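You operate a simulated robot arm through the tools that you are given. There is no shell and no other tool.

You run a simulated two-armed robot. Do the job below in one go: nothing can be reset, and whatever is moved stays where it is left.

Task
Check reverse: spin the wheels backward at notch one, then stop and switch off.
Fine: park lever off before the throttle, no higher notch, until the speed holds; throttle shut before the key goes off; wait until the wheels are still. Hands off the turning wheels. Leave the dial on R, the park lever off, and the lamps and plugs.

The check looks at the end state, three seconds after you hand in, the way a careful person would. Anything else that was tipped, shoved, dropped, spilled or broken makes it a failure.

Robot
Two 6-joint arms with fingered hands on one trunk that stands fixed in place. Base frame: the origin is at the foot of the trunk, x ahead of it, y to its left, z up; the work surface is at about z = 820. Units: mm, rad, N and s.
The left shoulder is at [20, 157, 829], the right one opposite. With the tool pointing down near the work surface each hand reaches from about 320 to 840 mm from the base axis, measured 20 degrees to its own side. Payload 4.1 kg a hand.
Tool frame (each hand has its own): the origin (TCP) lies between the finger pads and is the grasp point; the fingertips stand 33 mm ahead of it; z points along the fingers, y is the line along which they close. The gripper opens to 112 mm; its body begins 39 mm behind the TCP. The gripper is a hand of 4 fingers: y runs from the thumb to the fingers, the wrist lies at [-16, -118, -200] in the tool frame, and closing takes about 1.5 s.
Orientation is that of the tool frame in the base frame, as [roll, pitch, yaw] about the fixed x, y, z axes, in that order (R = Rz(yaw) Ry(pitch) Rx(roll)). With the fingers straight down and the wrist toward the robot, the tool's x, y and z point along [0, 1, 0], [1, 0, 0] and [0, 0, -1] of the base frame.

Tools
- The arms move only by the tool nudge_tool. It takes "left_steps", "right_steps" or both (then of equal length, played together; a hand with none holds still); each is a list of rows, each a list of 2 entries, a list of its own where there are three numbers: the shift along the tool's x, y, z in mm, then the turn, a rotation vector about the tool's x, y, z in rad. In form: [[[dx, dy, dz], [wx, wy, wz]], ...]. A call has 1 to 20 rows; each row is the pose to reach, as a shift and turn from the pose commanded when the call began, along the tool's axes at that moment. "left_hand" and "right_hand" are, for a hand that has rows, the gripper command, from -1 (shut) to 1 (fully open), values between in proportion, set as the call begins (left out, the last holds). A row lasts 0.2 s, in which the tool goes at most 50 mm and 0.15 rad; a call with a longer step from one row to the next is refused whole, and so is a gripper value outside its range. Where a pose cannot be reached the arm comes as near as it can. A force on the tool above 40 N (or 10 N above the force at the start of the call, whichever is more), or a blocked arm, ends the call early, and 0.2 s more pass. The fingers move at their own pace (about 72 mm/s each) and stop on an object; they squeeze with about 25 N. The grip force told is the motor's: it shows also when the fingers shut on nothing. Time passes only in rows, and 0.2 s behind the last, so rows that repeat a pose let the fingers close. It gives the time, the measured TCP pose, the force on the tool (base axes), the opening and the grip force at its end, in the units of the frame above (readings bear some noise), with the torque about the TCP (base axes, N m) and any sound that the robot's microphone picked up.
- Cameras (640 x 400 px; columns grow to the right, rows downward): "scene" is now at [51.2, 2.2, 1465.3]; the picture's right is [0.02, -1.00, 0.00], its down [-0.55, -0.01, -0.83] and it looks along [0.83, 0.01, -0.55] (base axes); focal length 347 px, centre (320, 200). "left" rides on the left gripper at [-66, -89, -130] in its tool frame; the picture's right is [-0.79, -0.29, 0.54], its down [0.55, -0.71, 0.44] and it looks along [0.26, 0.64, 0.72] (tool axes); focal length 247 px, centre (320, 200). "right" rides on the right gripper at [66, -89, -130] in its tool frame; the picture's right is [-0.79, 0.29, -0.54], its down [-0.55, -0.71, 0.44] and it looks along [-0.26, 0.64, 0.72] (tool axes); focal length 247 px, centre (320, 200). There is no depth. A picture from a camera that has moved, and an enlarged one, comes with that camera's place and axes in the base frame and with its lens. The place of the scene camera against the robot may be out by one fixed shift of up to 12 mm in any direction.
- camera(camera): a new picture of that camera. No time passes.
- hand_shape(shape, hand): the hand has 4 fingers and takes this shape, open, in about a second: jaw (thumb against the fingers, like two jaws); tri (thumb and two fingers); tip (a fingertip pinch); poke (one finger out to press); point (the index stretched); flat (the hand flat); cup (the hand cupped); fist (a fist). The gripper value then closes the fingers along that shape, each until it touches; the sizes above hold for jaw. It gives what a move gives, with no picture.
- head_to(pan, tilt): turns the head with the scene camera to pan (to the left, within 1.501 rad either way) and tilt (down, from -0.506 to 1.204), counted from straight ahead of the robot. It gives what a move gives.
- enlarge(camera, box): a new picture of the part [left, top, right, bottom] of that camera's present view, enlarged. No time passes.
- job_done(): hands the job in; it is judged then, once.

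Places have to be worked out from the pictures, the camera data and where the tool is seen. Open the grippers and draw the arms clear of the work before you hand the job in, unless the task says otherwise.

The tools are called after "Request:" as a command line: name --argument value ..., lists and objects as JSON in quotes. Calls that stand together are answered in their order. nudge_tool: Moves the arms, as the interface text tells. Its arguments: {"type":"object","properties":{"left_steps":{"type":"array"},"left_hand":{"type":"number"},"right_steps":{"type":"array"},"right_hand":{"type":"number"}},"required":[]} The other tools are called the same way: hand_shape (shape, hand) gives the hand a shape; head_to (pan, tilt) turns the head that bears the scene camera; camera (camera) takes a picture; enlarge (camera, box) takes an enlarged picture of a part of a camera's view; job_done () hands the job in.

At the start:

```text
clock: 0.0
left_position: [359.5, 157.8, 1273.2]
left_ee_rot: [3.141, -0.001, 1.571]
left_contact_force: [0.5, 0.7, 0.3]
left_ft_torque: [0.02, 0.0, 0.02]
left_grip_width: 111.8
left_gripper_force: 0.1
left_shape: jaw
right_position: [462.6, -206.2, 1199.0]
right_ee_rot: [-3.141, -0.001, 1.571]
right_contact_force: [-0.7, 0.4, 0.4]
right_ft_torque: [0.01, 0.04, 0.0]
right_grip_width: 111.8
right_gripper_force: 0.0
right_shape: jaw
head pan, tilt (commanded): [0.016, 0.585]
```

scene: 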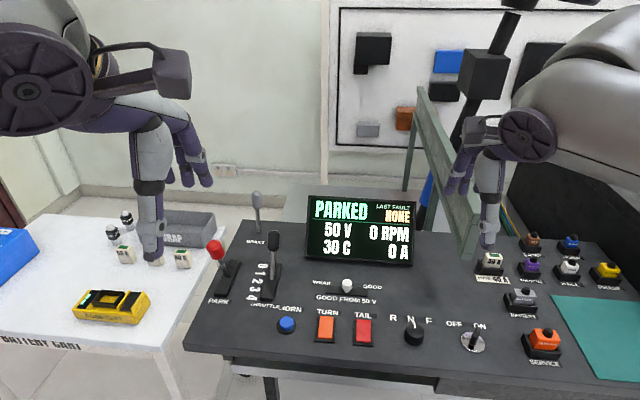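
right: 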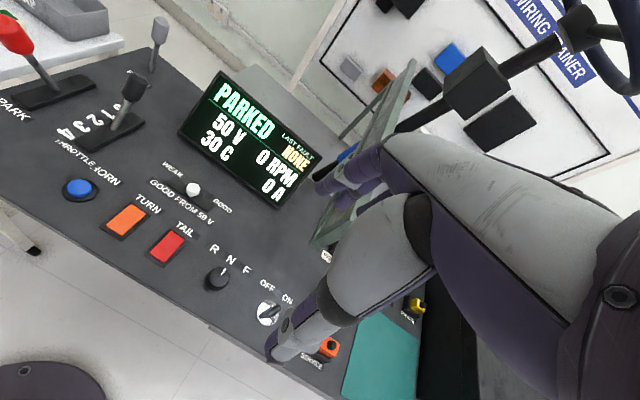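
left: 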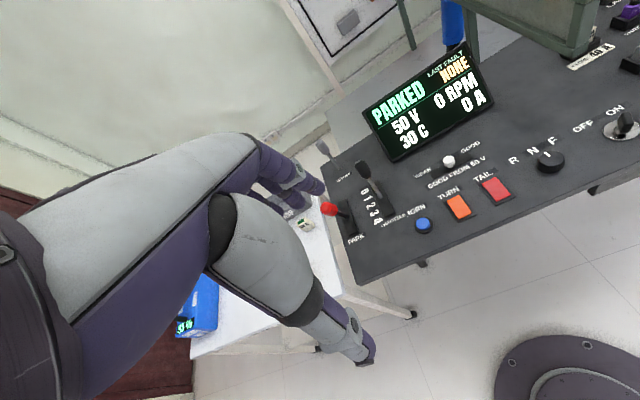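

The screen reads PARKED, 50 V, 0 RPM. I'll look closer at the controls before moving anything.

Request:
enlarge --camera "scene" --box '[190, 180, 350, 300]'

Request:
enlarge --camera "scene" --box '[300, 190, 420, 290]'

Request:
enlarge --camera "scene" --box '[370, 290, 510, 380]'

Request:
enlarge --camera "scene" --box '[450, 220, 640, 370]'

Request:
enlarge --camera "right" --box '[0, 0, 340, 210]'

```text
3.33 times, centred on (270, 240) of scene
camera zoom: at [51.2, 2.2, 1465.3], right [0.02, -1.0, 0.0], down [-0.55, -0.01, -0.83], along [0.83, 0.01, -0.55], focal length 1156 px, centre (487, 67)
```

zoom: 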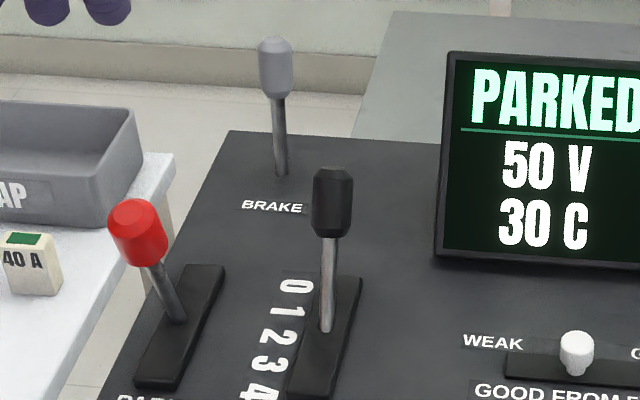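

```text
4.00 times, centred on (360, 240) of scene
camera zoom: at [51.2, 2.2, 1465.3], right [0.02, -1.0, 0.0], down [-0.55, -0.01, -0.83], along [0.83, 0.01, -0.55], focal length 1388 px, centre (160, 40)
```

zoom: 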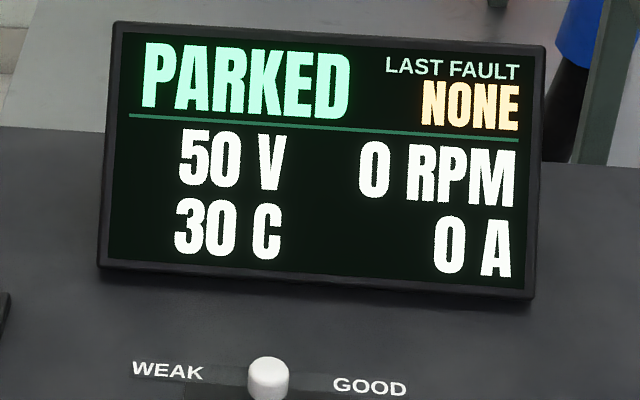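

```text
4.44 times, centred on (440, 335) of scene
camera zoom: at [51.2, 2.2, 1465.3], right [0.02, -1.0, 0.0], down [-0.55, -0.01, -0.83], along [0.83, 0.01, -0.55], focal length 1542 px, centre (-213, -400)
```

zoom: 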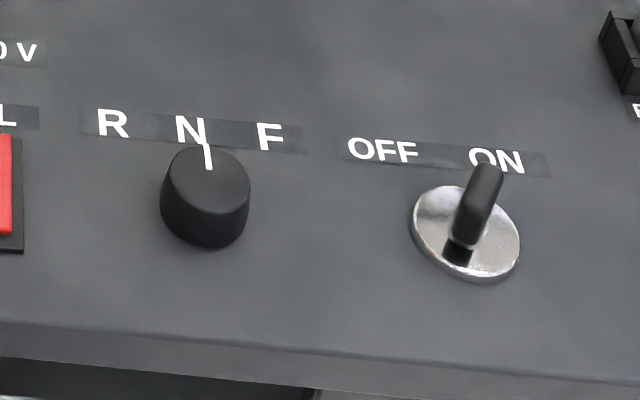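

```text
2.67 times, centred on (545, 295) of scene
camera zoom: at [51.2, 2.2, 1465.3], right [0.02, -1.0, 0.0], down [-0.55, -0.01, -0.83], along [0.83, 0.01, -0.55], focal length 925 px, centre (-280, -53)
```

zoom: 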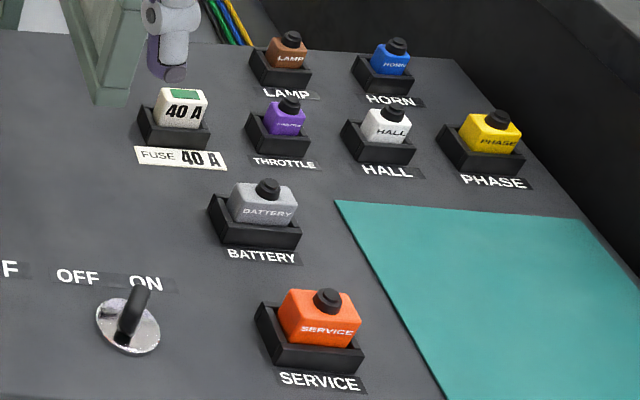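

```text
1.88 times, centred on (170, 105) of right
camera zoom: at [372.1, -139.8, 1329.3], right [0.29, -0.79, 0.54], down [-0.71, -0.55, -0.44], along [0.64, -0.26, -0.72], focal length 465 px, centre (602, 379)
```

zoom: 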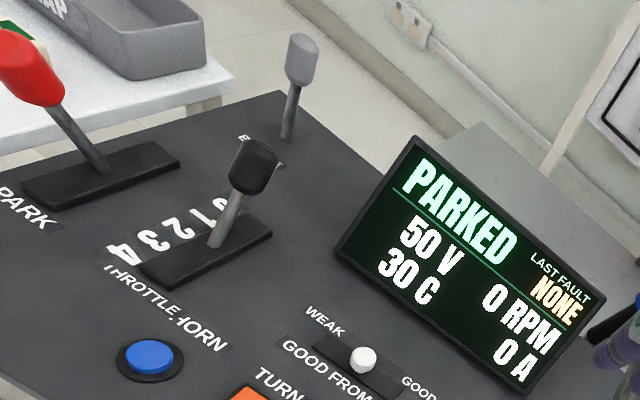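

Key is ON, dial on N, throttle near 0, park lever leaning to one side. I'll turn the head to find the wheels and any signs or labels I've not seen.

Request:
head_to --pan -0.6 --tilt 0.4

Request:
camera --camera "scene"

Request:
head_to --pan 0.35 --tilt 0.8

Request:
camera --camera "scene"

Request:
enlarge --camera "scene" --box '[240, 80, 480, 230]'

```text
clock: 1.0
left_position: [359.8, 157.1, 1272.7]
left_ee_rot: [-3.142, -0.001, 1.572]
left_contact_force: [0.2, 0.9, -0.2]
left_ft_torque: [-0.01, 0.03, -0.01]
left_grip_width: 111.4
left_gripper_force: 0.2
left_shape: jaw
right_position: [461.9, -205.3, 1199.2]
right_ee_rot: [-3.141, -0.002, 1.568]
right_contact_force: [0.0, 0.3, 0.6]
right_ft_torque: [-0.01, -0.03, 0.02]
right_grip_width: 111.7
right_gripper_force: 0.0
right_shape: jaw
head pan, tilt (commanded): [-0.6, 0.4]
```

```text
taken
camera scene: at [38.9, -51.5, 1482.1], right [-0.56, -0.83, 0.0], down [-0.32, 0.22, -0.92], along [0.76, -0.52, -0.39], focal length 347 px, centre (320, 200)
```

scene: 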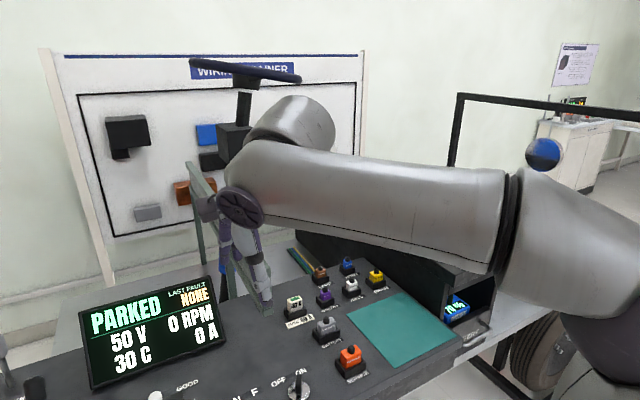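

```text
clock: 2.2
left_position: [359.2, 158.6, 1273.4]
left_ee_rot: [3.14, -0.001, 1.57]
left_contact_force: [-0.1, 0.2, -0.8]
left_ft_torque: [0.01, 0.01, 0.0]
left_grip_width: 111.6
left_gripper_force: 0.0
left_shape: jaw
right_position: [461.4, -204.9, 1199.1]
right_ee_rot: [-3.141, 0.001, 1.571]
right_contact_force: [0.0, 0.1, -0.7]
right_ft_torque: [-0.02, -0.02, -0.03]
right_grip_width: 111.6
right_gripper_force: 0.1
right_shape: jaw
head pan, tilt (commanded): [0.351, 0.799]
```

```text
taken
camera scene: at [38.2, 28.5, 1447.1], right [0.34, -0.94, 0.0], down [-0.67, -0.25, -0.7], along [0.66, 0.24, -0.72], focal length 347 px, centre (320, 200)
```

scene: 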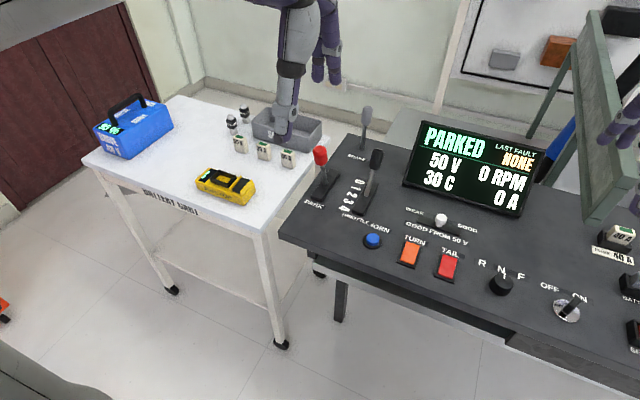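

```text
2.67 times, centred on (360, 155) of scene
camera zoom: at [38.2, 28.5, 1447.1], right [0.34, -0.94, 0.0], down [-0.67, -0.25, -0.7], along [0.66, 0.24, -0.72], focal length 925 px, centre (213, 320)
```

zoom: 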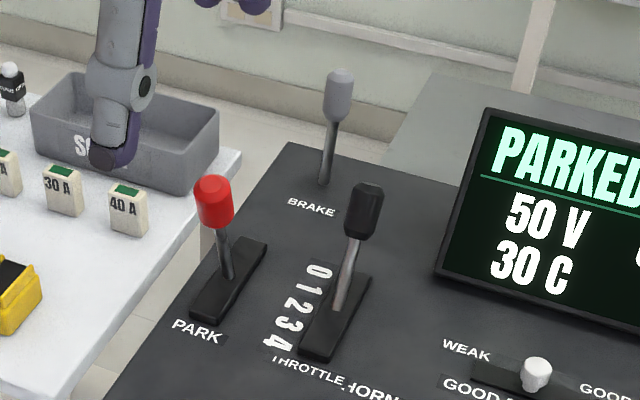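

The desk controls agree between the two cameras: dial about (505,-190), key about (492,-309), throttle knob about (709,125,911), park knob about (643,248,936). Now I look for the wheels on the right, so I can watch them and stay clear.

Request:
head_to --pan -1.0 --tilt 0.6

Request:
camera --camera "scene"

Request:
head_to --pan -0.1 --tilt 0.1

Request:
camera --camera "scene"

Request:
enlarge --camera "left" --box '[300, 100, 540, 250]'

```text
clock: 3.7
left_position: [360.4, 157.2, 1273.2]
left_ee_rot: [3.141, -0.001, 1.57]
left_contact_force: [-0.5, 0.2, 0.0]
left_ft_torque: [0.0, 0.0, -0.03]
left_grip_width: 111.7
left_gripper_force: 0.0
left_shape: jaw
right_position: [460.9, -205.5, 1198.8]
right_ee_rot: [3.14, -0.001, 1.57]
right_contact_force: [-0.2, 1.2, 0.3]
right_ft_torque: [-0.01, 0.02, -0.03]
right_grip_width: 111.6
right_gripper_force: 0.1
right_shape: jaw
head pan, tilt (commanded): [-1.0, 0.6]
```

```text
taken
camera scene: at [10.2, -73.5, 1463.9], right [-0.84, -0.54, 0.0], down [-0.31, 0.48, -0.83], along [0.45, -0.69, -0.57], focal length 347 px, centre (320, 200)
```

scene: 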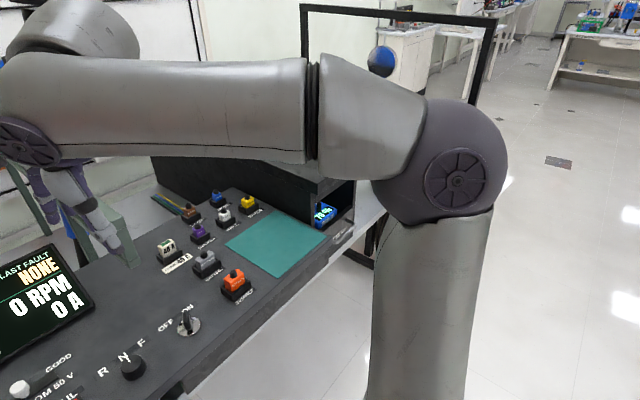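

```text
clock: 4.9
left_position: [359.3, 157.3, 1272.9]
left_ee_rot: [-3.141, 0.001, 1.571]
left_contact_force: [0.8, -1.2, -0.1]
left_ft_torque: [0.01, 0.03, -0.01]
left_grip_width: 111.5
left_gripper_force: 0.0
left_shape: jaw
right_position: [461.5, -205.7, 1199.2]
right_ee_rot: [-3.14, 0.0, 1.57]
right_contact_force: [0.0, 0.7, -0.3]
right_ft_torque: [0.0, 0.0, -0.01]
right_grip_width: 111.5
right_gripper_force: 0.1
right_shape: jaw
head pan, tilt (commanded): [-0.099, 0.099]
```

```text
taken
camera scene: at [54.0, -8.4, 1510.0], right [-0.1, -0.99, 0.0], down [-0.1, 0.01, -0.99], along [0.99, -0.1, -0.1], focal length 347 px, centre (320, 200)
```

scene: 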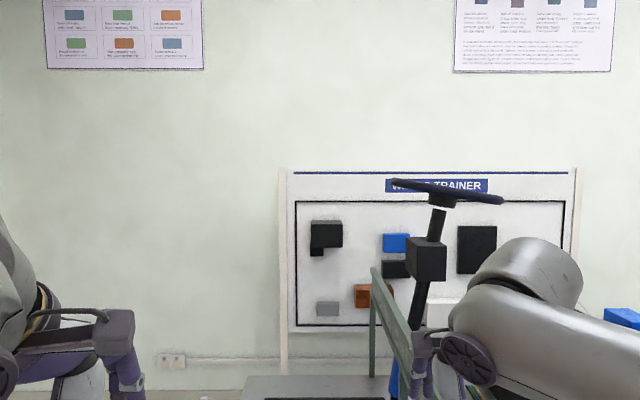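

```text
2.67 times, centred on (420, 175) of left
camera zoom: at [270.1, 92.7, 1401.3], right [-0.29, -0.79, -0.54], down [-0.71, 0.55, -0.44], along [0.64, 0.26, -0.72], focal length 659 px, centre (53, 267)
```

zoom: 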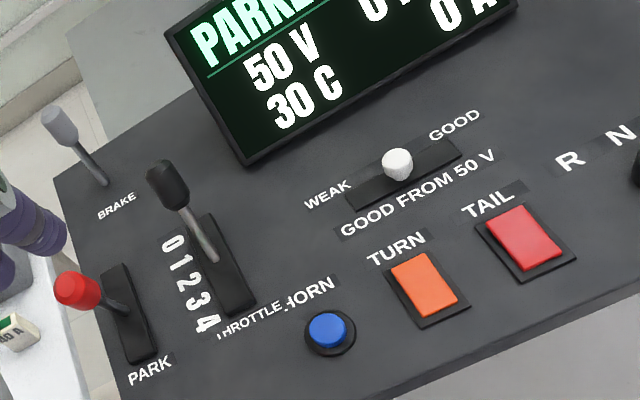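

Wheels sit far to the right under the bench; I'll watch them by the RPM on the screen. I bring the head back to the desk and lower the right hand to about 120 mm above the dial to look closer.

Request:
head_to --pan 0.0 --tilt 0.62

Request:
nudge_tool --right_steps '[[[3, 6, 30], [0, 0, 0]], [[6, 12, 60], [0, 0, 0]], [[9, 18, 90], [0, 0, 0]], [[11, 24, 120], [0, 0, 0]], [[13, 30, 150], [0, 0, 0]], [[14, 35, 180], [0, 0, 0]], [[15, 40, 205], [0, 0, 0]], [[16, 43, 220], [0, 0, 0]], [[16, 43, 220], [0, 0, 0]]]' --right_hand 1

Request:
camera --camera "right"

Request:
camera --camera "scene"

```text
clock: 5.9
left_position: [359.6, 157.9, 1273.5]
left_ee_rot: [3.14, -0.001, 1.571]
left_contact_force: [1.0, 0.2, 0.2]
left_ft_torque: [-0.02, -0.03, -0.02]
left_grip_width: 111.7
left_gripper_force: 0.1
left_shape: jaw
right_position: [461.6, -205.1, 1200.0]
right_ee_rot: [-3.14, 0.0, 1.573]
right_contact_force: [1.3, 0.2, -0.6]
right_ft_torque: [-0.03, 0.03, 0.02]
right_grip_width: 111.5
right_gripper_force: 0.0
right_shape: jaw
head pan, tilt (commanded): [0.0, 0.62]
```

```text
clock: 7.9
left_position: [359.4, 157.1, 1273.4]
left_ee_rot: [-3.142, 0.001, 1.57]
left_contact_force: [0.0, 0.8, 0.0]
left_ft_torque: [-0.02, 0.0, -0.03]
left_grip_width: 111.5
left_gripper_force: 0.1
left_shape: jaw
right_position: [504.0, -188.0, 979.2]
right_ee_rot: [3.141, 0.0, 1.571]
right_contact_force: [-0.4, 0.1, -0.1]
right_ft_torque: [-0.02, 0.01, 0.0]
right_grip_width: 111.8
right_gripper_force: 0.1
right_shape: jaw
head pan, tilt (commanded): [0.0, 0.62]
```

```text
taken
camera right: at [415.4, -123.9, 1109.9], right [0.29, -0.79, 0.54], down [-0.71, -0.55, -0.44], along [0.64, -0.26, -0.72], focal length 247 px, centre (320, 200)
```

right: 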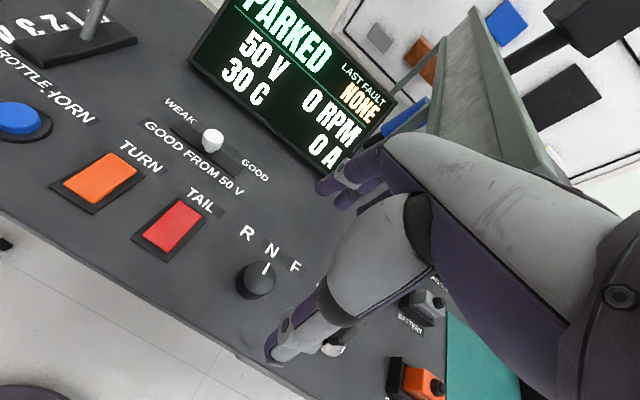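

```text
taken
camera scene: at [50.1, 0.8, 1462.2], right [0.0, -1.0, 0.0], down [-0.58, 0.0, -0.81], along [0.81, 0.0, -0.58], focal length 347 px, centre (320, 200)
```

scene: 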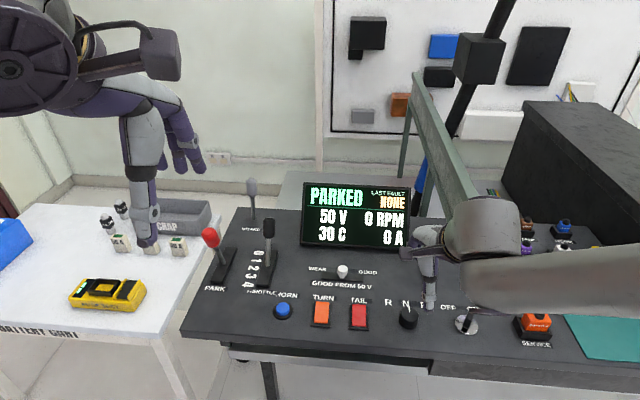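

The hand hovers above the dial. I'll enlarge the wrist view to place the dial's top and rim precisely.

Request:
enlarge --camera "right" --box '[200, 210, 360, 310]'

Request:
enlarge --camera "right" --box '[240, 280, 480, 400]'

Request:
enlarge --camera "scene" --box '[370, 280, 490, 355]'

```text
4.00 times, centred on (280, 260) of right
camera zoom: at [415.4, -123.9, 1109.9], right [0.29, -0.79, 0.54], down [-0.71, -0.55, -0.44], along [0.64, -0.26, -0.72], focal length 988 px, centre (480, -40)
```

zoom: 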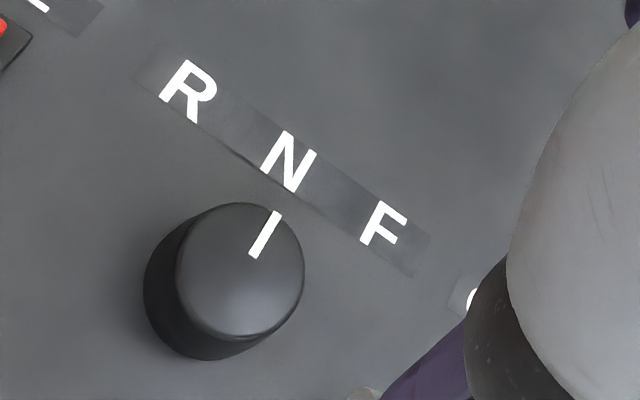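

```text
2.67 times, centred on (360, 340) of right
camera zoom: at [415.4, -123.9, 1109.9], right [0.29, -0.79, 0.54], down [-0.71, -0.55, -0.44], along [0.64, -0.26, -0.72], focal length 659 px, centre (213, -173)
```

zoom: 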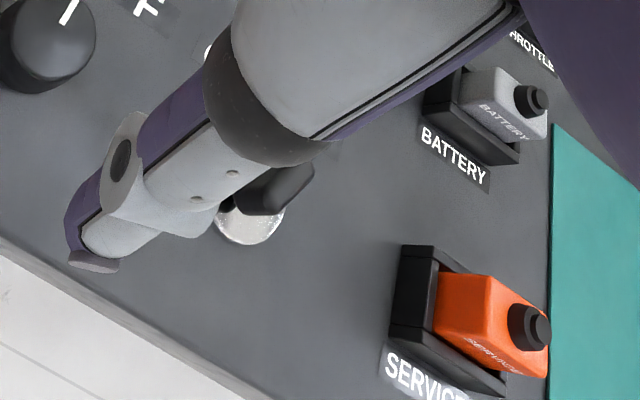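

```text
5.33 times, centred on (430, 318) of scene
camera zoom: at [50.1, 0.8, 1462.2], right [0.0, -1.0, 0.0], down [-0.58, 0.0, -0.81], along [0.81, 0.0, -0.58], focal length 1850 px, centre (-267, -427)
```

zoom: 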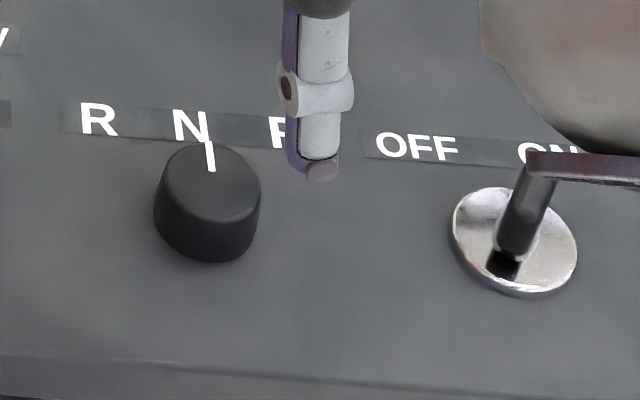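

Dial axis works out at about (507.5, -188), top at z≈846, about 38 mm across; R lies about 40° counter-clockwise of N. I lower the open right hand around it to TCP z≈864.

Request:
nudge_tool --right_steps '[[[0, 2, 20], [0, 0, 0]], [[0, 3.5, 40], [0, 0, 0]], [[0, 3.5, 60], [0, 0, 0]], [[0, 3.5, 75], [0, 0, 0]], [[0, 3.5, 90], [0, 0, 0]], [[0, 3.5, 100], [0, 0, 0]], [[0, 3.5, 108], [0, 0, 0]], [[0, 3.5, 115], [0, 0, 0]], [[0, 3.5, 115], [0, 0, 0]]]'

Request:
camera --camera "right"

Request:
enlarge --camera "scene" --box '[360, 240, 520, 340]'

```text
clock: 9.9
left_position: [357.8, 158.0, 1272.5]
left_ee_rot: [3.141, 0.001, 1.57]
left_contact_force: [-0.7, 0.1, 0.4]
left_ft_torque: [-0.04, 0.0, -0.02]
left_grip_width: 111.8
left_gripper_force: 0.1
left_shape: jaw
right_position: [509.2, -189.5, 864.7]
right_ee_rot: [-3.141, 0.0, 1.57]
right_contact_force: [-0.7, 0.0, -0.7]
right_ft_torque: [0.05, 0.03, -0.01]
right_grip_width: 111.7
right_gripper_force: 0.0
right_shape: jaw
head pan, tilt (commanded): [0.0, 0.62]
```

```text
taken
camera right: at [419.2, -124.4, 993.3], right [0.29, -0.79, 0.54], down [-0.71, -0.55, -0.44], along [0.64, -0.26, -0.72], focal length 247 px, centre (320, 200)
```

right: 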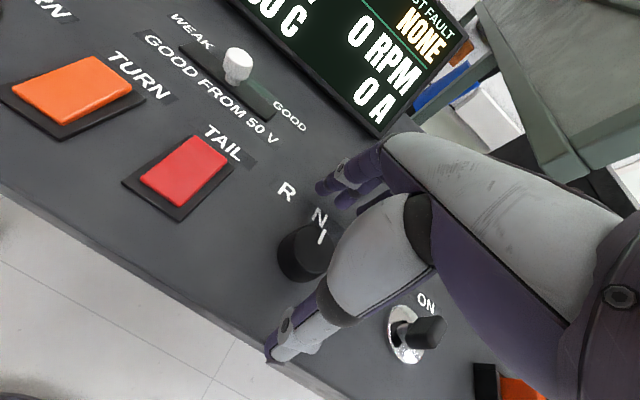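

```text
4.00 times, centred on (440, 290) of scene
camera zoom: at [50.2, 0.8, 1462.2], right [0.0, -1.0, 0.0], down [-0.58, 0.0, -0.81], along [0.81, 0.0, -0.58], focal length 1388 px, centre (-160, -160)
```

zoom: 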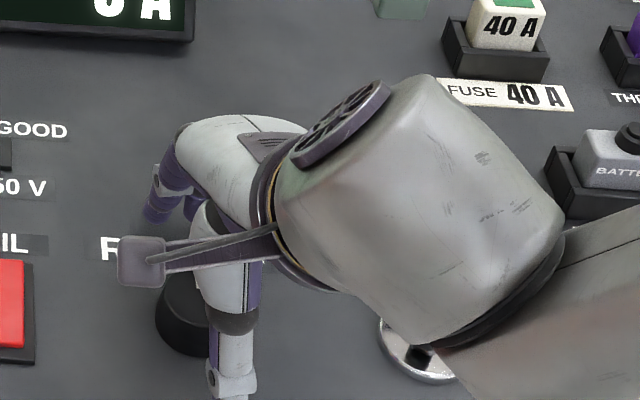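

The dial stands between thumb and fingers, with no contact force. I lower 4 mm more and close on it.

Request:
nudge_tool --right_steps '[[[0, 0, 2], [0, 0, 0]], [[0, 0, 4], [0, 0, 0]], [[0, 0, 4], [0, 0, 0]], [[0, 0, 4], [0, 0, 0]], [[0, 0, 4], [0, 0, 0]], [[0, 0, 4], [0, 0, 0]], [[0, 0, 4], [0, 0, 0]], [[0, 0, 4], [0, 0, 0]]]' --right_hand -1

Request:
camera --camera "right"

```text
clock: 11.7
left_position: [359.5, 155.5, 1272.7]
left_ee_rot: [3.141, 0.001, 1.57]
left_contact_force: [0.2, 0.4, -0.3]
left_ft_torque: [-0.02, 0.05, 0.0]
left_grip_width: 111.8
left_gripper_force: 0.1
left_shape: jaw
right_position: [507.2, -189.1, 858.4]
right_ee_rot: [3.141, -0.001, 1.571]
right_contact_force: [-2.7, -0.1, 0.2]
right_ft_torque: [-0.04, -0.01, -0.04]
right_grip_width: 30.8
right_gripper_force: 24.8
right_shape: jaw
head pan, tilt (commanded): [0.0, 0.62]
```

```text
taken
camera right: at [418.3, -124.1, 989.7], right [0.29, -0.79, 0.54], down [-0.71, -0.55, -0.44], along [0.64, -0.26, -0.72], focal length 247 px, centre (320, 200)
```

right: 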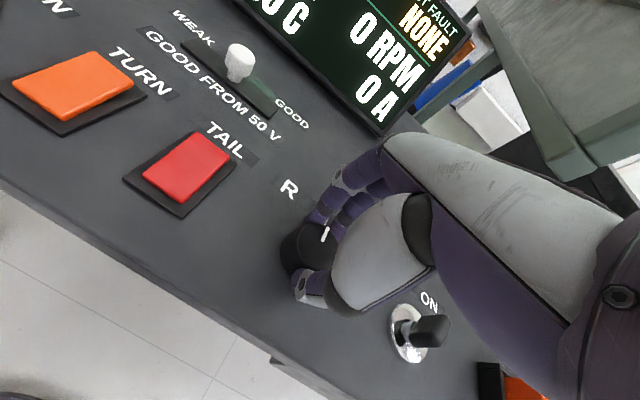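

The dial is held (width 31 mm, 25 N). I turn it counter-clockwise seen from above toward R, about 0.7 rad in small steps.

Request:
nudge_tool --right_steps '[[[0, 0, 0], [0, 0, -0.08]], [[0, 0, 0], [0, 0, -0.16]], [[0, 0, 0], [0, 0, -0.24]], [[0, 0, 0], [0, 0, -0.32]], [[0, 0, 0], [0, 0, -0.4]], [[0, 0, 0], [0, 0, -0.48]], [[0, 0, 0], [0, 0, -0.56]], [[0, 0, 0], [0, 0, -0.64]], [[0, 0, 0], [0, 0, -0.7]], [[0, 0, 0], [0, 0, -0.7]]]'

Request:
camera --camera "right"

Request:
camera --camera "scene"

```text
clock: 13.9
left_position: [358.9, 160.1, 1272.6]
left_ee_rot: [-3.141, -0.001, 1.572]
left_contact_force: [-0.1, -0.9, 0.3]
left_ft_torque: [-0.01, -0.01, 0.04]
left_grip_width: 111.6
left_gripper_force: 0.2
left_shape: jaw
right_position: [509.4, -186.8, 864.7]
right_ee_rot: [3.129, 0.002, 2.278]
right_contact_force: [1.9, 24.3, 29.8]
right_ft_torque: [0.94, -0.36, 0.3]
right_grip_width: 27.4
right_gripper_force: 24.9
right_shape: jaw
right hand out of reach, approached as far as the arm can: row 4, 5, 6, 7, 8
head pan, tilt (commanded): [0.0, 0.62]
```

```text
taken
camera right: at [397.7, -195.5, 992.9], right [0.73, -0.42, 0.54], down [-0.18, -0.88, -0.44], along [0.66, 0.23, -0.71], focal length 247 px, centre (320, 200)
```

right: 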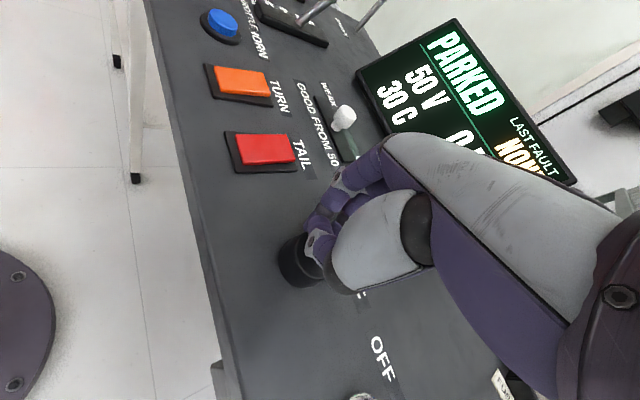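

```text
taken
camera scene: at [49.6, 2.0, 1462.3], right [0.0, -1.0, 0.0], down [-0.58, 0.0, -0.81], along [0.81, 0.0, -0.58], focal length 347 px, centre (320, 200)
```

scene: 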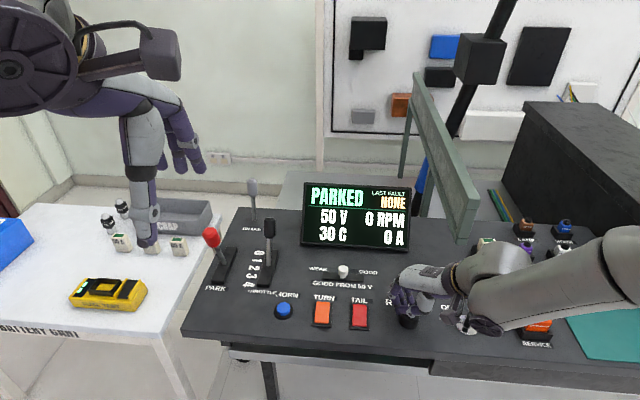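

The dial turned with the hand, but forces of 24–30 N and "out of reach" show. The wrist may be near the key, so I look before anything else.

Request:
enlarge --camera "scene" --box '[370, 220, 610, 370]'

Request:
camera --camera "left"

Request:
enlarge --camera "right" --box '[240, 180, 440, 400]'

```text
2.67 times, centred on (490, 295) of scene
camera zoom: at [49.6, 2.0, 1462.3], right [0.0, -1.0, 0.0], down [-0.58, 0.0, -0.81], along [0.81, 0.0, -0.58], focal length 925 px, centre (-133, -53)
```

zoom: 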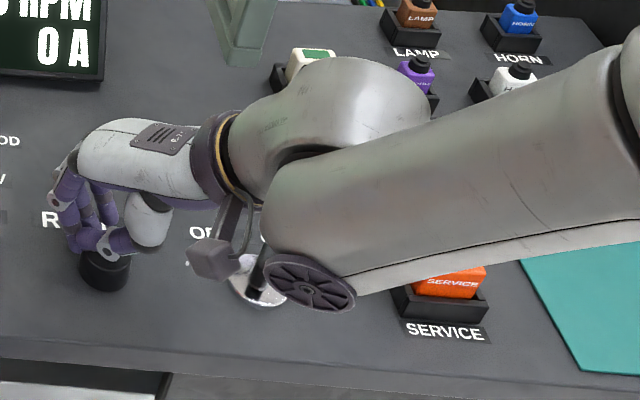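

```text
taken
camera left: at [269.3, 94.2, 1401.3], right [-0.29, -0.79, -0.54], down [-0.71, 0.55, -0.44], along [0.64, 0.26, -0.72], focal length 247 px, centre (320, 200)
```

left: 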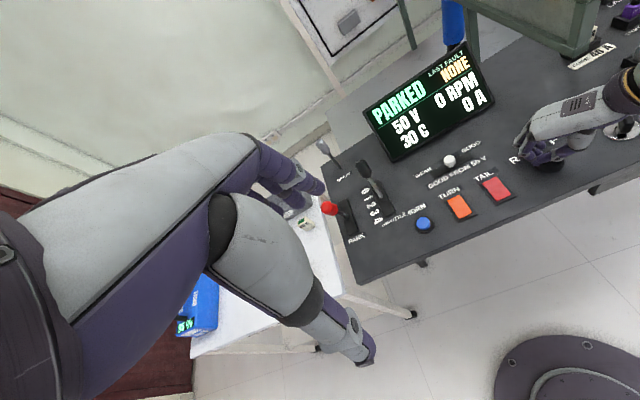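

```text
1.82 times, centred on (340, 290) of right
camera zoom: at [397.7, -195.5, 992.9], right [0.73, -0.42, 0.54], down [-0.18, -0.88, -0.44], along [0.66, 0.23, -0.71], focal length 449 px, centre (284, 36)
```

zoom: 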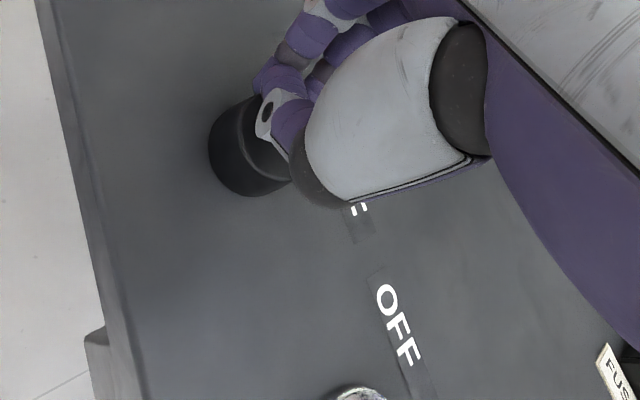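

The wrist is well above the key (about z 1060), so it's only overlap in the picture; the dial looks turned. I open the hand to release the strain, then lift straight up to read the dial.

Request:
nudge_tool --right_steps '[[[0, 0, 0], [0, 0, 0]], [[0, 0, 0], [0, 0, 0]], [[0, 0, 0], [0, 0, 0]], [[0, 0, 0], [0, 0, 0]], [[0, 0, 0], [0, 0, 0]]]' --right_hand 0.5

Request:
camera --camera "right"

```text
clock: 15.1
left_position: [358.5, 159.2, 1272.3]
left_ee_rot: [-3.141, -0.001, 1.571]
left_contact_force: [0.3, 0.2, -0.1]
left_ft_torque: [-0.02, 0.0, 0.01]
left_grip_width: 111.8
left_gripper_force: 0.0
left_shape: jaw
right_position: [510.9, -189.6, 865.0]
right_ee_rot: [3.127, 0.002, 2.27]
right_contact_force: [2.0, 10.0, 52.8]
right_ft_torque: [0.86, 0.04, -0.01]
right_grip_width: 63.7
right_gripper_force: 0.1
right_shape: jaw
head pan, tilt (commanded): [0.0, 0.62]
```

```text
taken
camera right: at [397.7, -197.8, 993.2], right [0.72, -0.43, 0.54], down [-0.18, -0.88, -0.44], along [0.67, 0.22, -0.71], focal length 247 px, centre (320, 200)
```

right: 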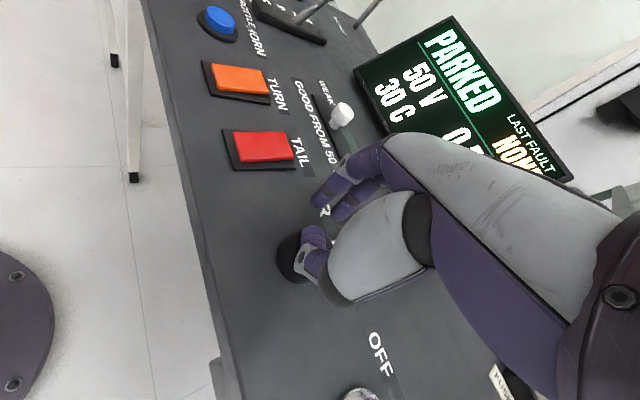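

There's 53 N of upward push, likely the thumb pressing on the dial top or desk. I lift straight up right away.

Request:
nudge_tool --right_steps '[[[0, 0, -10], [0, 0, 0]], [[0, 0, -25], [0, 0, 0]], [[0, 0, -45], [0, 0, 0]], [[0, 0, -65], [0, 0, 0]], [[0, 0, -90], [0, 0, 0]], [[0, 0, -110], [0, 0, 0]], [[0, 0, -110], [0, 0, 0]]]'

Request:
camera --camera "right"

Request:
enlarge --camera "scene" --box '[360, 240, 520, 340]'

```text
clock: 16.7
left_position: [359.3, 157.0, 1272.9]
left_ee_rot: [-3.141, 0.001, 1.571]
left_contact_force: [-0.4, -0.6, 0.5]
left_ft_torque: [-0.01, -0.01, -0.02]
left_grip_width: 111.8
left_gripper_force: 0.1
left_shape: jaw
right_position: [508.1, -187.8, 971.4]
right_ee_rot: [-3.141, 0.003, 2.271]
right_contact_force: [1.5, -0.6, 0.3]
right_ft_torque: [-0.01, 0.0, 0.01]
right_grip_width: 83.6
right_gripper_force: 0.0
right_shape: jaw
head pan, tilt (commanded): [0.0, 0.62]
```

```text
taken
camera right: at [397.6, -195.0, 1102.4], right [0.73, -0.42, 0.54], down [-0.19, -0.88, -0.44], along [0.66, 0.22, -0.72], focal length 247 px, centre (320, 200)
```

right: 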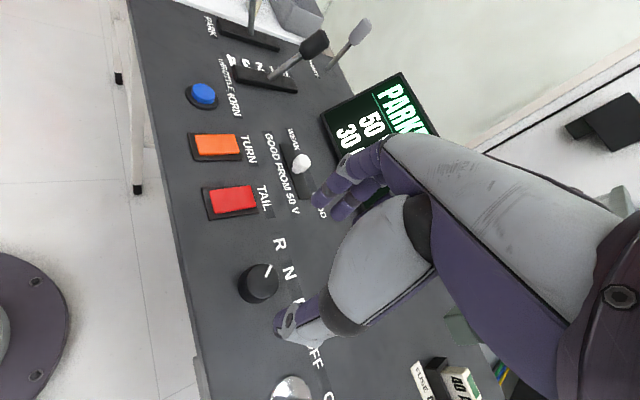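

```text
4.00 times, centred on (440, 290) of scene
camera zoom: at [50.2, 0.8, 1462.2], right [0.0, -1.0, 0.0], down [-0.58, 0.0, -0.81], along [0.81, 0.0, -0.58], focal length 1388 px, centre (-160, -160)
```

zoom: 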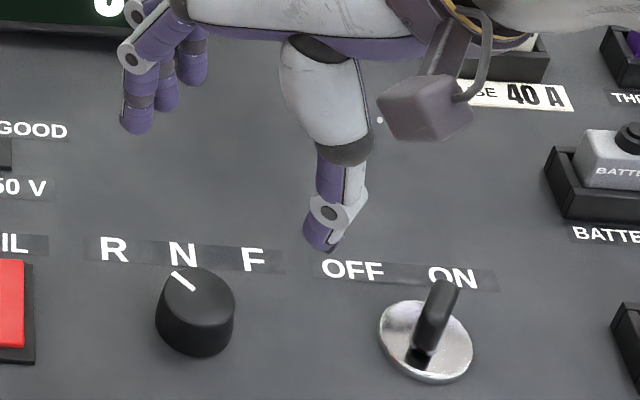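

The dial moved part way only: the mark sits between N and R. I enlarge to measure its angle.

Request:
enlarge --camera "right" --box '[200, 220, 328, 310]'

Request:
enlarge --camera "scene" --box '[375, 290, 455, 340]'

```text
4.44 times, centred on (264, 265) of right
camera zoom: at [397.6, -195.0, 1102.4], right [0.73, -0.42, 0.54], down [-0.19, -0.88, -0.44], along [0.66, 0.22, -0.72], focal length 1098 px, centre (569, -89)
```

zoom: 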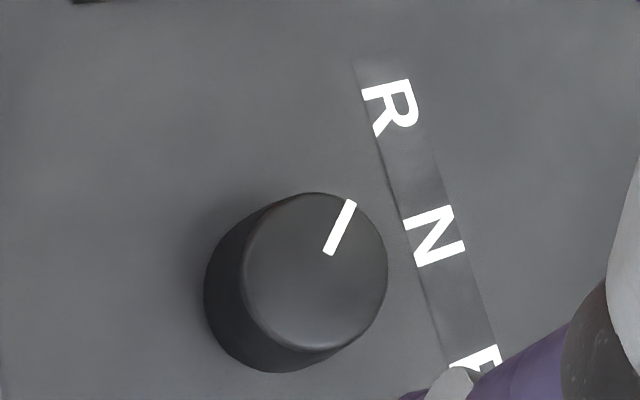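

```text
8.00 times, centred on (415, 315) of scene
camera zoom: at [50.2, 0.8, 1462.2], right [0.0, -1.0, 0.0], down [-0.58, 0.0, -0.81], along [0.81, 0.0, -0.58], focal length 2775 px, centre (-440, -720)
```

zoom: 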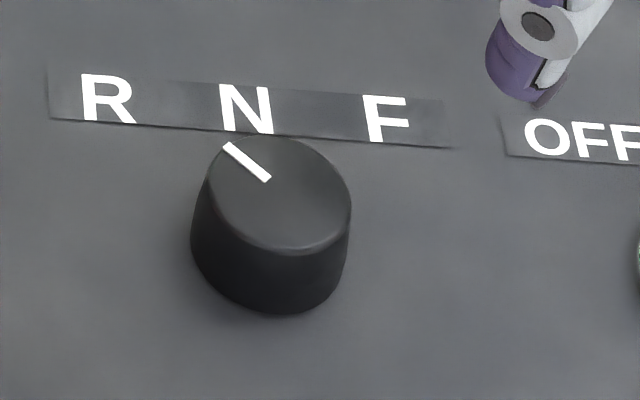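

The mark now points about 42° left of straight ahead, 46° from where N was – that matches R as a 45° detent. Next is the park lever; I bring the open left hand above its red knob, near (650, 248, 1050).

Request:
nudge_tool --left_steps '[[[10, 30, 0], [0, 0, 0]], [[20, 70, 0], [0, 0, 0]], [[35, 110, 20], [0, 0, 0]], [[50, 150, 45], [0, 0, 0]], [[62, 185, 75], [0, 0, 0]], [[72, 215, 105], [0, 0, 0]], [[80, 240, 135], [0, 0, 0]], [[86, 262, 165], [0, 0, 0]], [[90, 280, 190], [0, 0, 0]], [[91, 291, 210], [0, 0, 0]], [[91, 291, 223], [0, 0, 0]], [[91, 291, 223], [0, 0, 0]]]' --left_hand 1

Request:
camera --camera "left"

Request:
camera --camera "scene"

```text
clock: 19.3
left_position: [649.7, 248.3, 1049.4]
left_ee_rot: [-3.142, 0.0, 1.57]
left_contact_force: [-0.1, -0.4, 0.8]
left_ft_torque: [0.03, 0.02, -0.02]
left_grip_width: 111.5
left_gripper_force: 0.1
left_shape: jaw
right_position: [507.9, -187.7, 971.9]
right_ee_rot: [3.141, 0.0, 2.27]
right_contact_force: [-0.8, 0.3, -0.2]
right_ft_torque: [-0.01, 0.02, -0.02]
right_grip_width: 83.8
right_gripper_force: 0.0
right_shape: jaw
head pan, tilt (commanded): [0.0, 0.62]
```

```text
taken
camera left: at [560.8, 183.8, 1177.1], right [-0.29, -0.79, -0.54], down [-0.71, 0.55, -0.44], along [0.64, 0.26, -0.72], focal length 247 px, centre (320, 200)
```

left: 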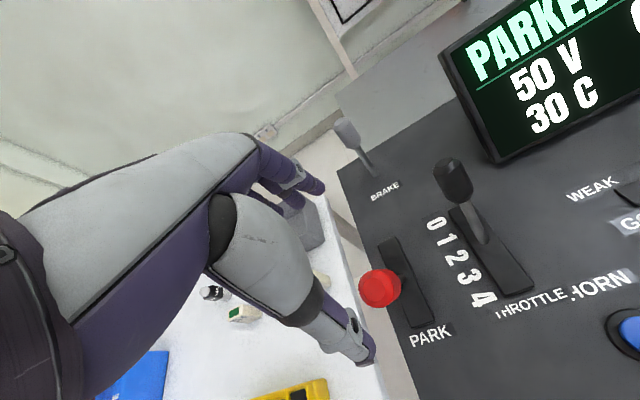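

```text
taken
camera scene: at [50.1, 0.8, 1462.2], right [0.0, -1.0, 0.0], down [-0.58, 0.0, -0.81], along [0.81, 0.0, -0.58], focal length 347 px, centre (320, 200)
```

scene: 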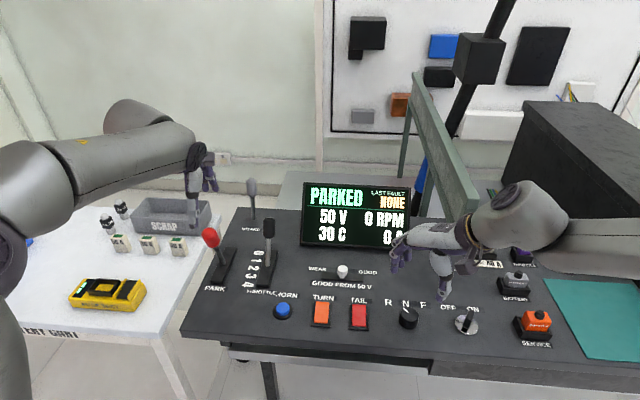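

The left camera places the red knob at about (638, 247, 934), under the open hand. I lower the hand so that the thumb is behind the knob and the fingers ahead of it.

Request:
nudge_tool --left_steps '[[[0, 0, 20], [0, 0, 0]], [[0, 0, 40], [0, 0, 0]], [[0, 0, 60], [0, 0, 0]], [[0, 0, 80], [0, 0, 0]], [[0, 0, 95], [0, 0, 0]], [[0, 0, 108], [0, 0, 0]], [[0, 0, 118], [0, 0, 0]], [[0, 0, 118], [0, 0, 0]]]'

Request:
camera --camera "left"

Request:
enlarge --camera "scene" --box '[140, 160, 340, 300]'

```text
clock: 21.1
left_position: [649.5, 250.2, 931.5]
left_ee_rot: [-3.141, 0.002, 1.571]
left_contact_force: [-2.3, 0.6, 2.3]
left_ft_torque: [-0.03, 0.03, -0.01]
left_grip_width: 111.8
left_gripper_force: 0.1
left_shape: jaw
right_position: [508.7, -187.6, 971.7]
right_ee_rot: [3.141, 0.001, 2.272]
right_contact_force: [0.0, 0.7, 0.4]
right_ft_torque: [0.02, -0.02, 0.01]
right_grip_width: 83.7
right_gripper_force: 0.0
right_shape: jaw
head pan, tilt (commanded): [0.0, 0.62]
```

```text
taken
camera left: at [559.0, 185.2, 1059.9], right [-0.29, -0.79, -0.54], down [-0.71, 0.55, -0.44], along [0.64, 0.26, -0.72], focal length 247 px, centre (320, 200)
```

left: 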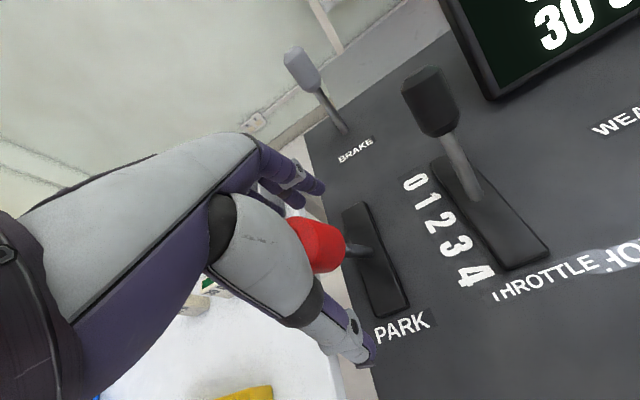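

```text
2.86 times, centred on (240, 230) of scene
camera zoom: at [50.1, 0.8, 1462.2], right [0.0, -1.0, 0.0], down [-0.58, 0.0, -0.81], along [0.81, 0.0, -0.58], focal length 991 px, centre (549, 114)
```

zoom: 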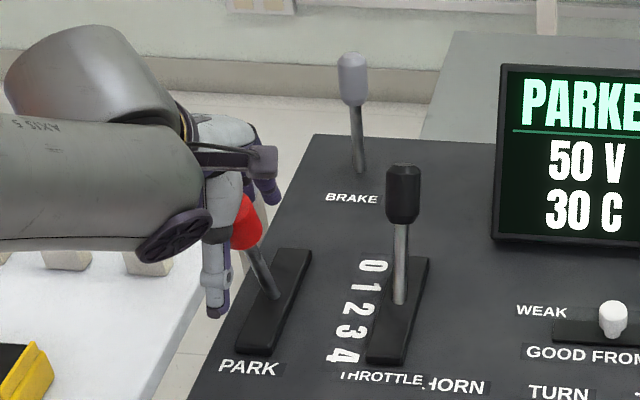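

The knob is within the open hand. I close to about 70 mm so the thumb comes near its rear side, then look at the forces before pushing.

Request:
nudge_tool --left_steps '[[[0, 0, 4], [0, 0, 0]], [[0, 0, 4], [0, 0, 0]], [[0, 0, 4], [0, 0, 0]], [[0, 0, 4], [0, 0, 0]]]' --left_hand 0.25

Request:
camera --camera "left"

```text
clock: 22.1
left_position: [648.5, 248.7, 927.9]
left_ee_rot: [3.141, -0.001, 1.571]
left_contact_force: [-0.5, 0.8, 0.4]
left_ft_torque: [0.02, 0.02, 0.03]
left_grip_width: 70.4
left_gripper_force: 0.2
left_shape: jaw
right_position: [508.5, -187.8, 973.5]
right_ee_rot: [3.141, 0.0, 2.272]
right_contact_force: [0.7, 0.0, -0.2]
right_ft_torque: [0.01, -0.01, -0.01]
right_grip_width: 83.9
right_gripper_force: 0.0
right_shape: jaw
head pan, tilt (commanded): [0.0, 0.62]
```

```text
taken
camera left: at [559.3, 184.1, 1056.2], right [-0.29, -0.79, -0.54], down [-0.71, 0.55, -0.44], along [0.64, 0.26, -0.72], focal length 247 px, centre (320, 200)
```

left: 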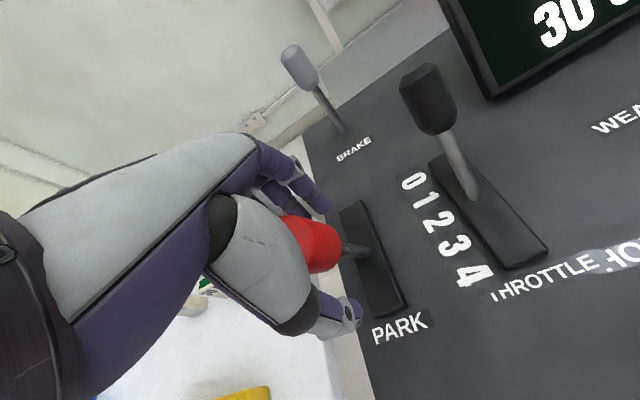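

No contact yet, thumb just behind the knob. I push forward along the slot in small steps, with the force cutoff as guard.

Request:
nudge_tool --left_steps '[[[-0.4, 5, 0], [0, 0, 0]], [[-0.9, 10, 0], [0, 0, 0]], [[-1.3, 15, 0], [0, 0, 0]], [[-1.8, 20, 0], [0, 0, 0]], [[-2.2, 25, 0], [0, 0, 0]], [[-2.7, 30, 0], [0, 0, 0]], [[-3.1, 35, 0], [0, 0, 0]], [[-3.6, 40, 0], [0, 0, 0]], [[-4.0, 45, 0], [0, 0, 0]], [[-4.0, 45, 0], [0, 0, 0]]]'

Request:
camera --camera "left"

Request:
camera --camera "scene"

```text
clock: 24.3
left_position: [694.9, 245.1, 928.2]
left_ee_rot: [3.139, -0.001, 1.572]
left_contact_force: [-2.0, -3.3, 20.8]
left_ft_torque: [-0.01, 0.6, 0.08]
left_grip_width: 70.8
left_gripper_force: 0.1
left_shape: jaw
right_position: [508.7, -187.4, 972.9]
right_ee_rot: [3.14, 0.0, 2.271]
right_contact_force: [0.1, 0.5, 0.0]
right_ft_torque: [-0.03, 0.03, 0.0]
right_grip_width: 83.8
right_gripper_force: 0.1
right_shape: jaw
head pan, tilt (commanded): [0.0, 0.62]
```

```text
taken
camera left: at [605.3, 180.3, 1057.5], right [-0.29, -0.79, -0.54], down [-0.71, 0.55, -0.44], along [0.65, 0.26, -0.72], focal length 247 px, centre (320, 200)
```

left: 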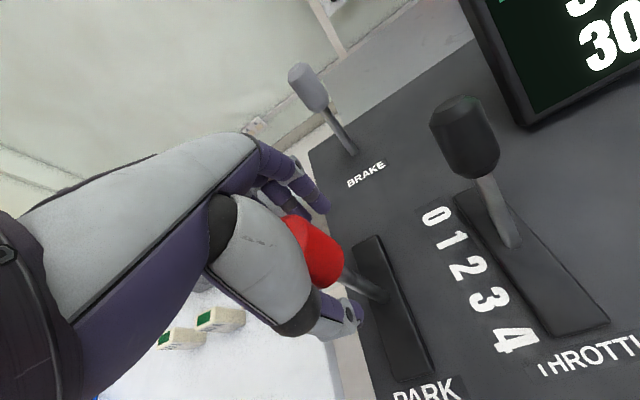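

```text
taken
camera scene: at [49.5, 0.5, 1462.3], right [0.0, -1.0, 0.0], down [-0.58, 0.0, -0.81], along [0.81, 0.0, -0.58], focal length 347 px, centre (320, 200)
```

scene: 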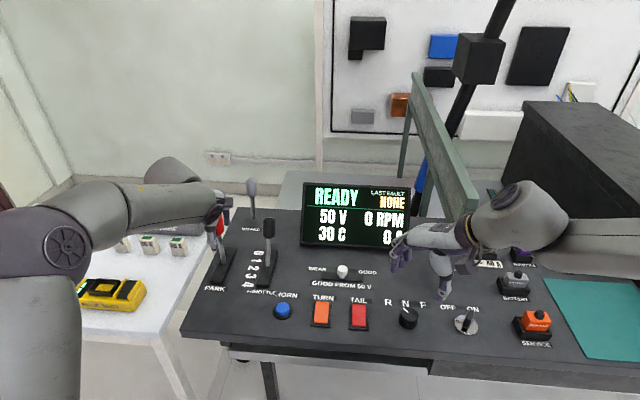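

The screen went from PARKED to READY. The upward force suggests the knob top presses on the palm as it rises, so I raise the hand 12 mm and push on to the lever's forward stop.

Request:
nudge_tool --left_steps '[[[0, 0, -6], [0, 0, 0]], [[0, 0, -12], [0, 0, 0]], [[0, 0, -12], [0, 0, 0]]]'

Request:
nudge_tool --left_steps '[[[-0.4, 4, 0], [0, 0, 0]], [[-0.7, 8, 0], [0, 0, 0]], [[-1.0, 12, 0], [0, 0, 0]], [[-1.4, 16, 0], [0, 0, 0]], [[-1.8, 20, 0], [0, 0, 0]], [[-2.2, 24, 0], [0, 0, 0]], [[-2.2, 24, 0], [0, 0, 0]]]'

Request:
camera --camera "left"

Request:
enlarge --camera "scene" --box '[160, 160, 420, 300]'

```text
clock: 25.1
left_position: [694.9, 245.6, 937.6]
left_ee_rot: [-3.14, 0.001, 1.57]
left_contact_force: [-0.7, 0.3, 0.3]
left_ft_torque: [0.01, 0.0, 0.0]
left_grip_width: 70.4
left_gripper_force: 0.1
left_shape: jaw
right_position: [508.5, -188.4, 972.0]
right_ee_rot: [-3.141, -0.002, 2.27]
right_contact_force: [0.2, -0.1, -0.1]
right_ft_torque: [-0.01, -0.02, -0.03]
right_grip_width: 83.6
right_gripper_force: 0.0
right_shape: jaw
head pan, tilt (commanded): [0.0, 0.62]
```

```text
clock: 26.7
left_position: [718.5, 241.3, 940.2]
left_ee_rot: [-3.142, 0.0, 1.569]
left_contact_force: [0.6, 0.0, -0.1]
left_ft_torque: [-0.03, 0.0, 0.04]
left_grip_width: 70.7
left_gripper_force: 0.0
left_shape: jaw
right_position: [507.2, -186.9, 973.5]
right_ee_rot: [3.141, -0.001, 2.27]
right_contact_force: [-0.5, 0.1, 0.4]
right_ft_torque: [0.01, -0.03, -0.01]
right_grip_width: 83.5
right_gripper_force: 0.1
right_shape: jaw
head pan, tilt (commanded): [0.0, 0.62]
```

```text
taken
camera left: at [629.6, 177.5, 1068.1], right [-0.29, -0.79, -0.54], down [-0.71, 0.55, -0.44], along [0.64, 0.26, -0.72], focal length 247 px, centre (320, 200)
```

left: 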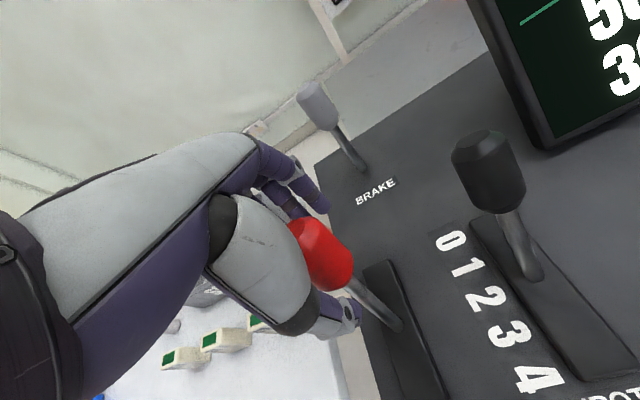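

```text
2.46 times, centred on (290, 230) of scene
camera zoom: at [50.2, 0.8, 1462.2], right [0.0, -1.0, 0.0], down [-0.58, 0.0, -0.81], along [0.81, 0.0, -0.58], focal length 854 px, centre (394, 126)
```

zoom: 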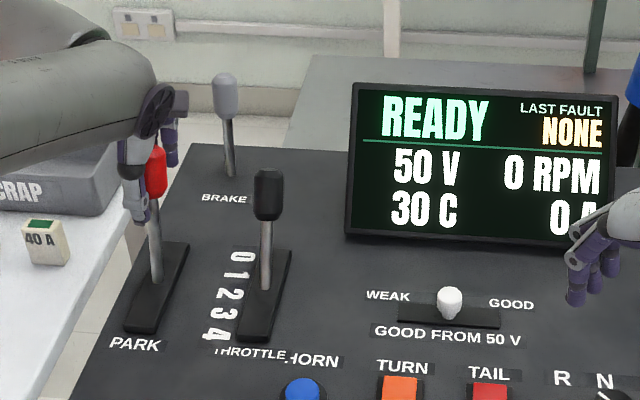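

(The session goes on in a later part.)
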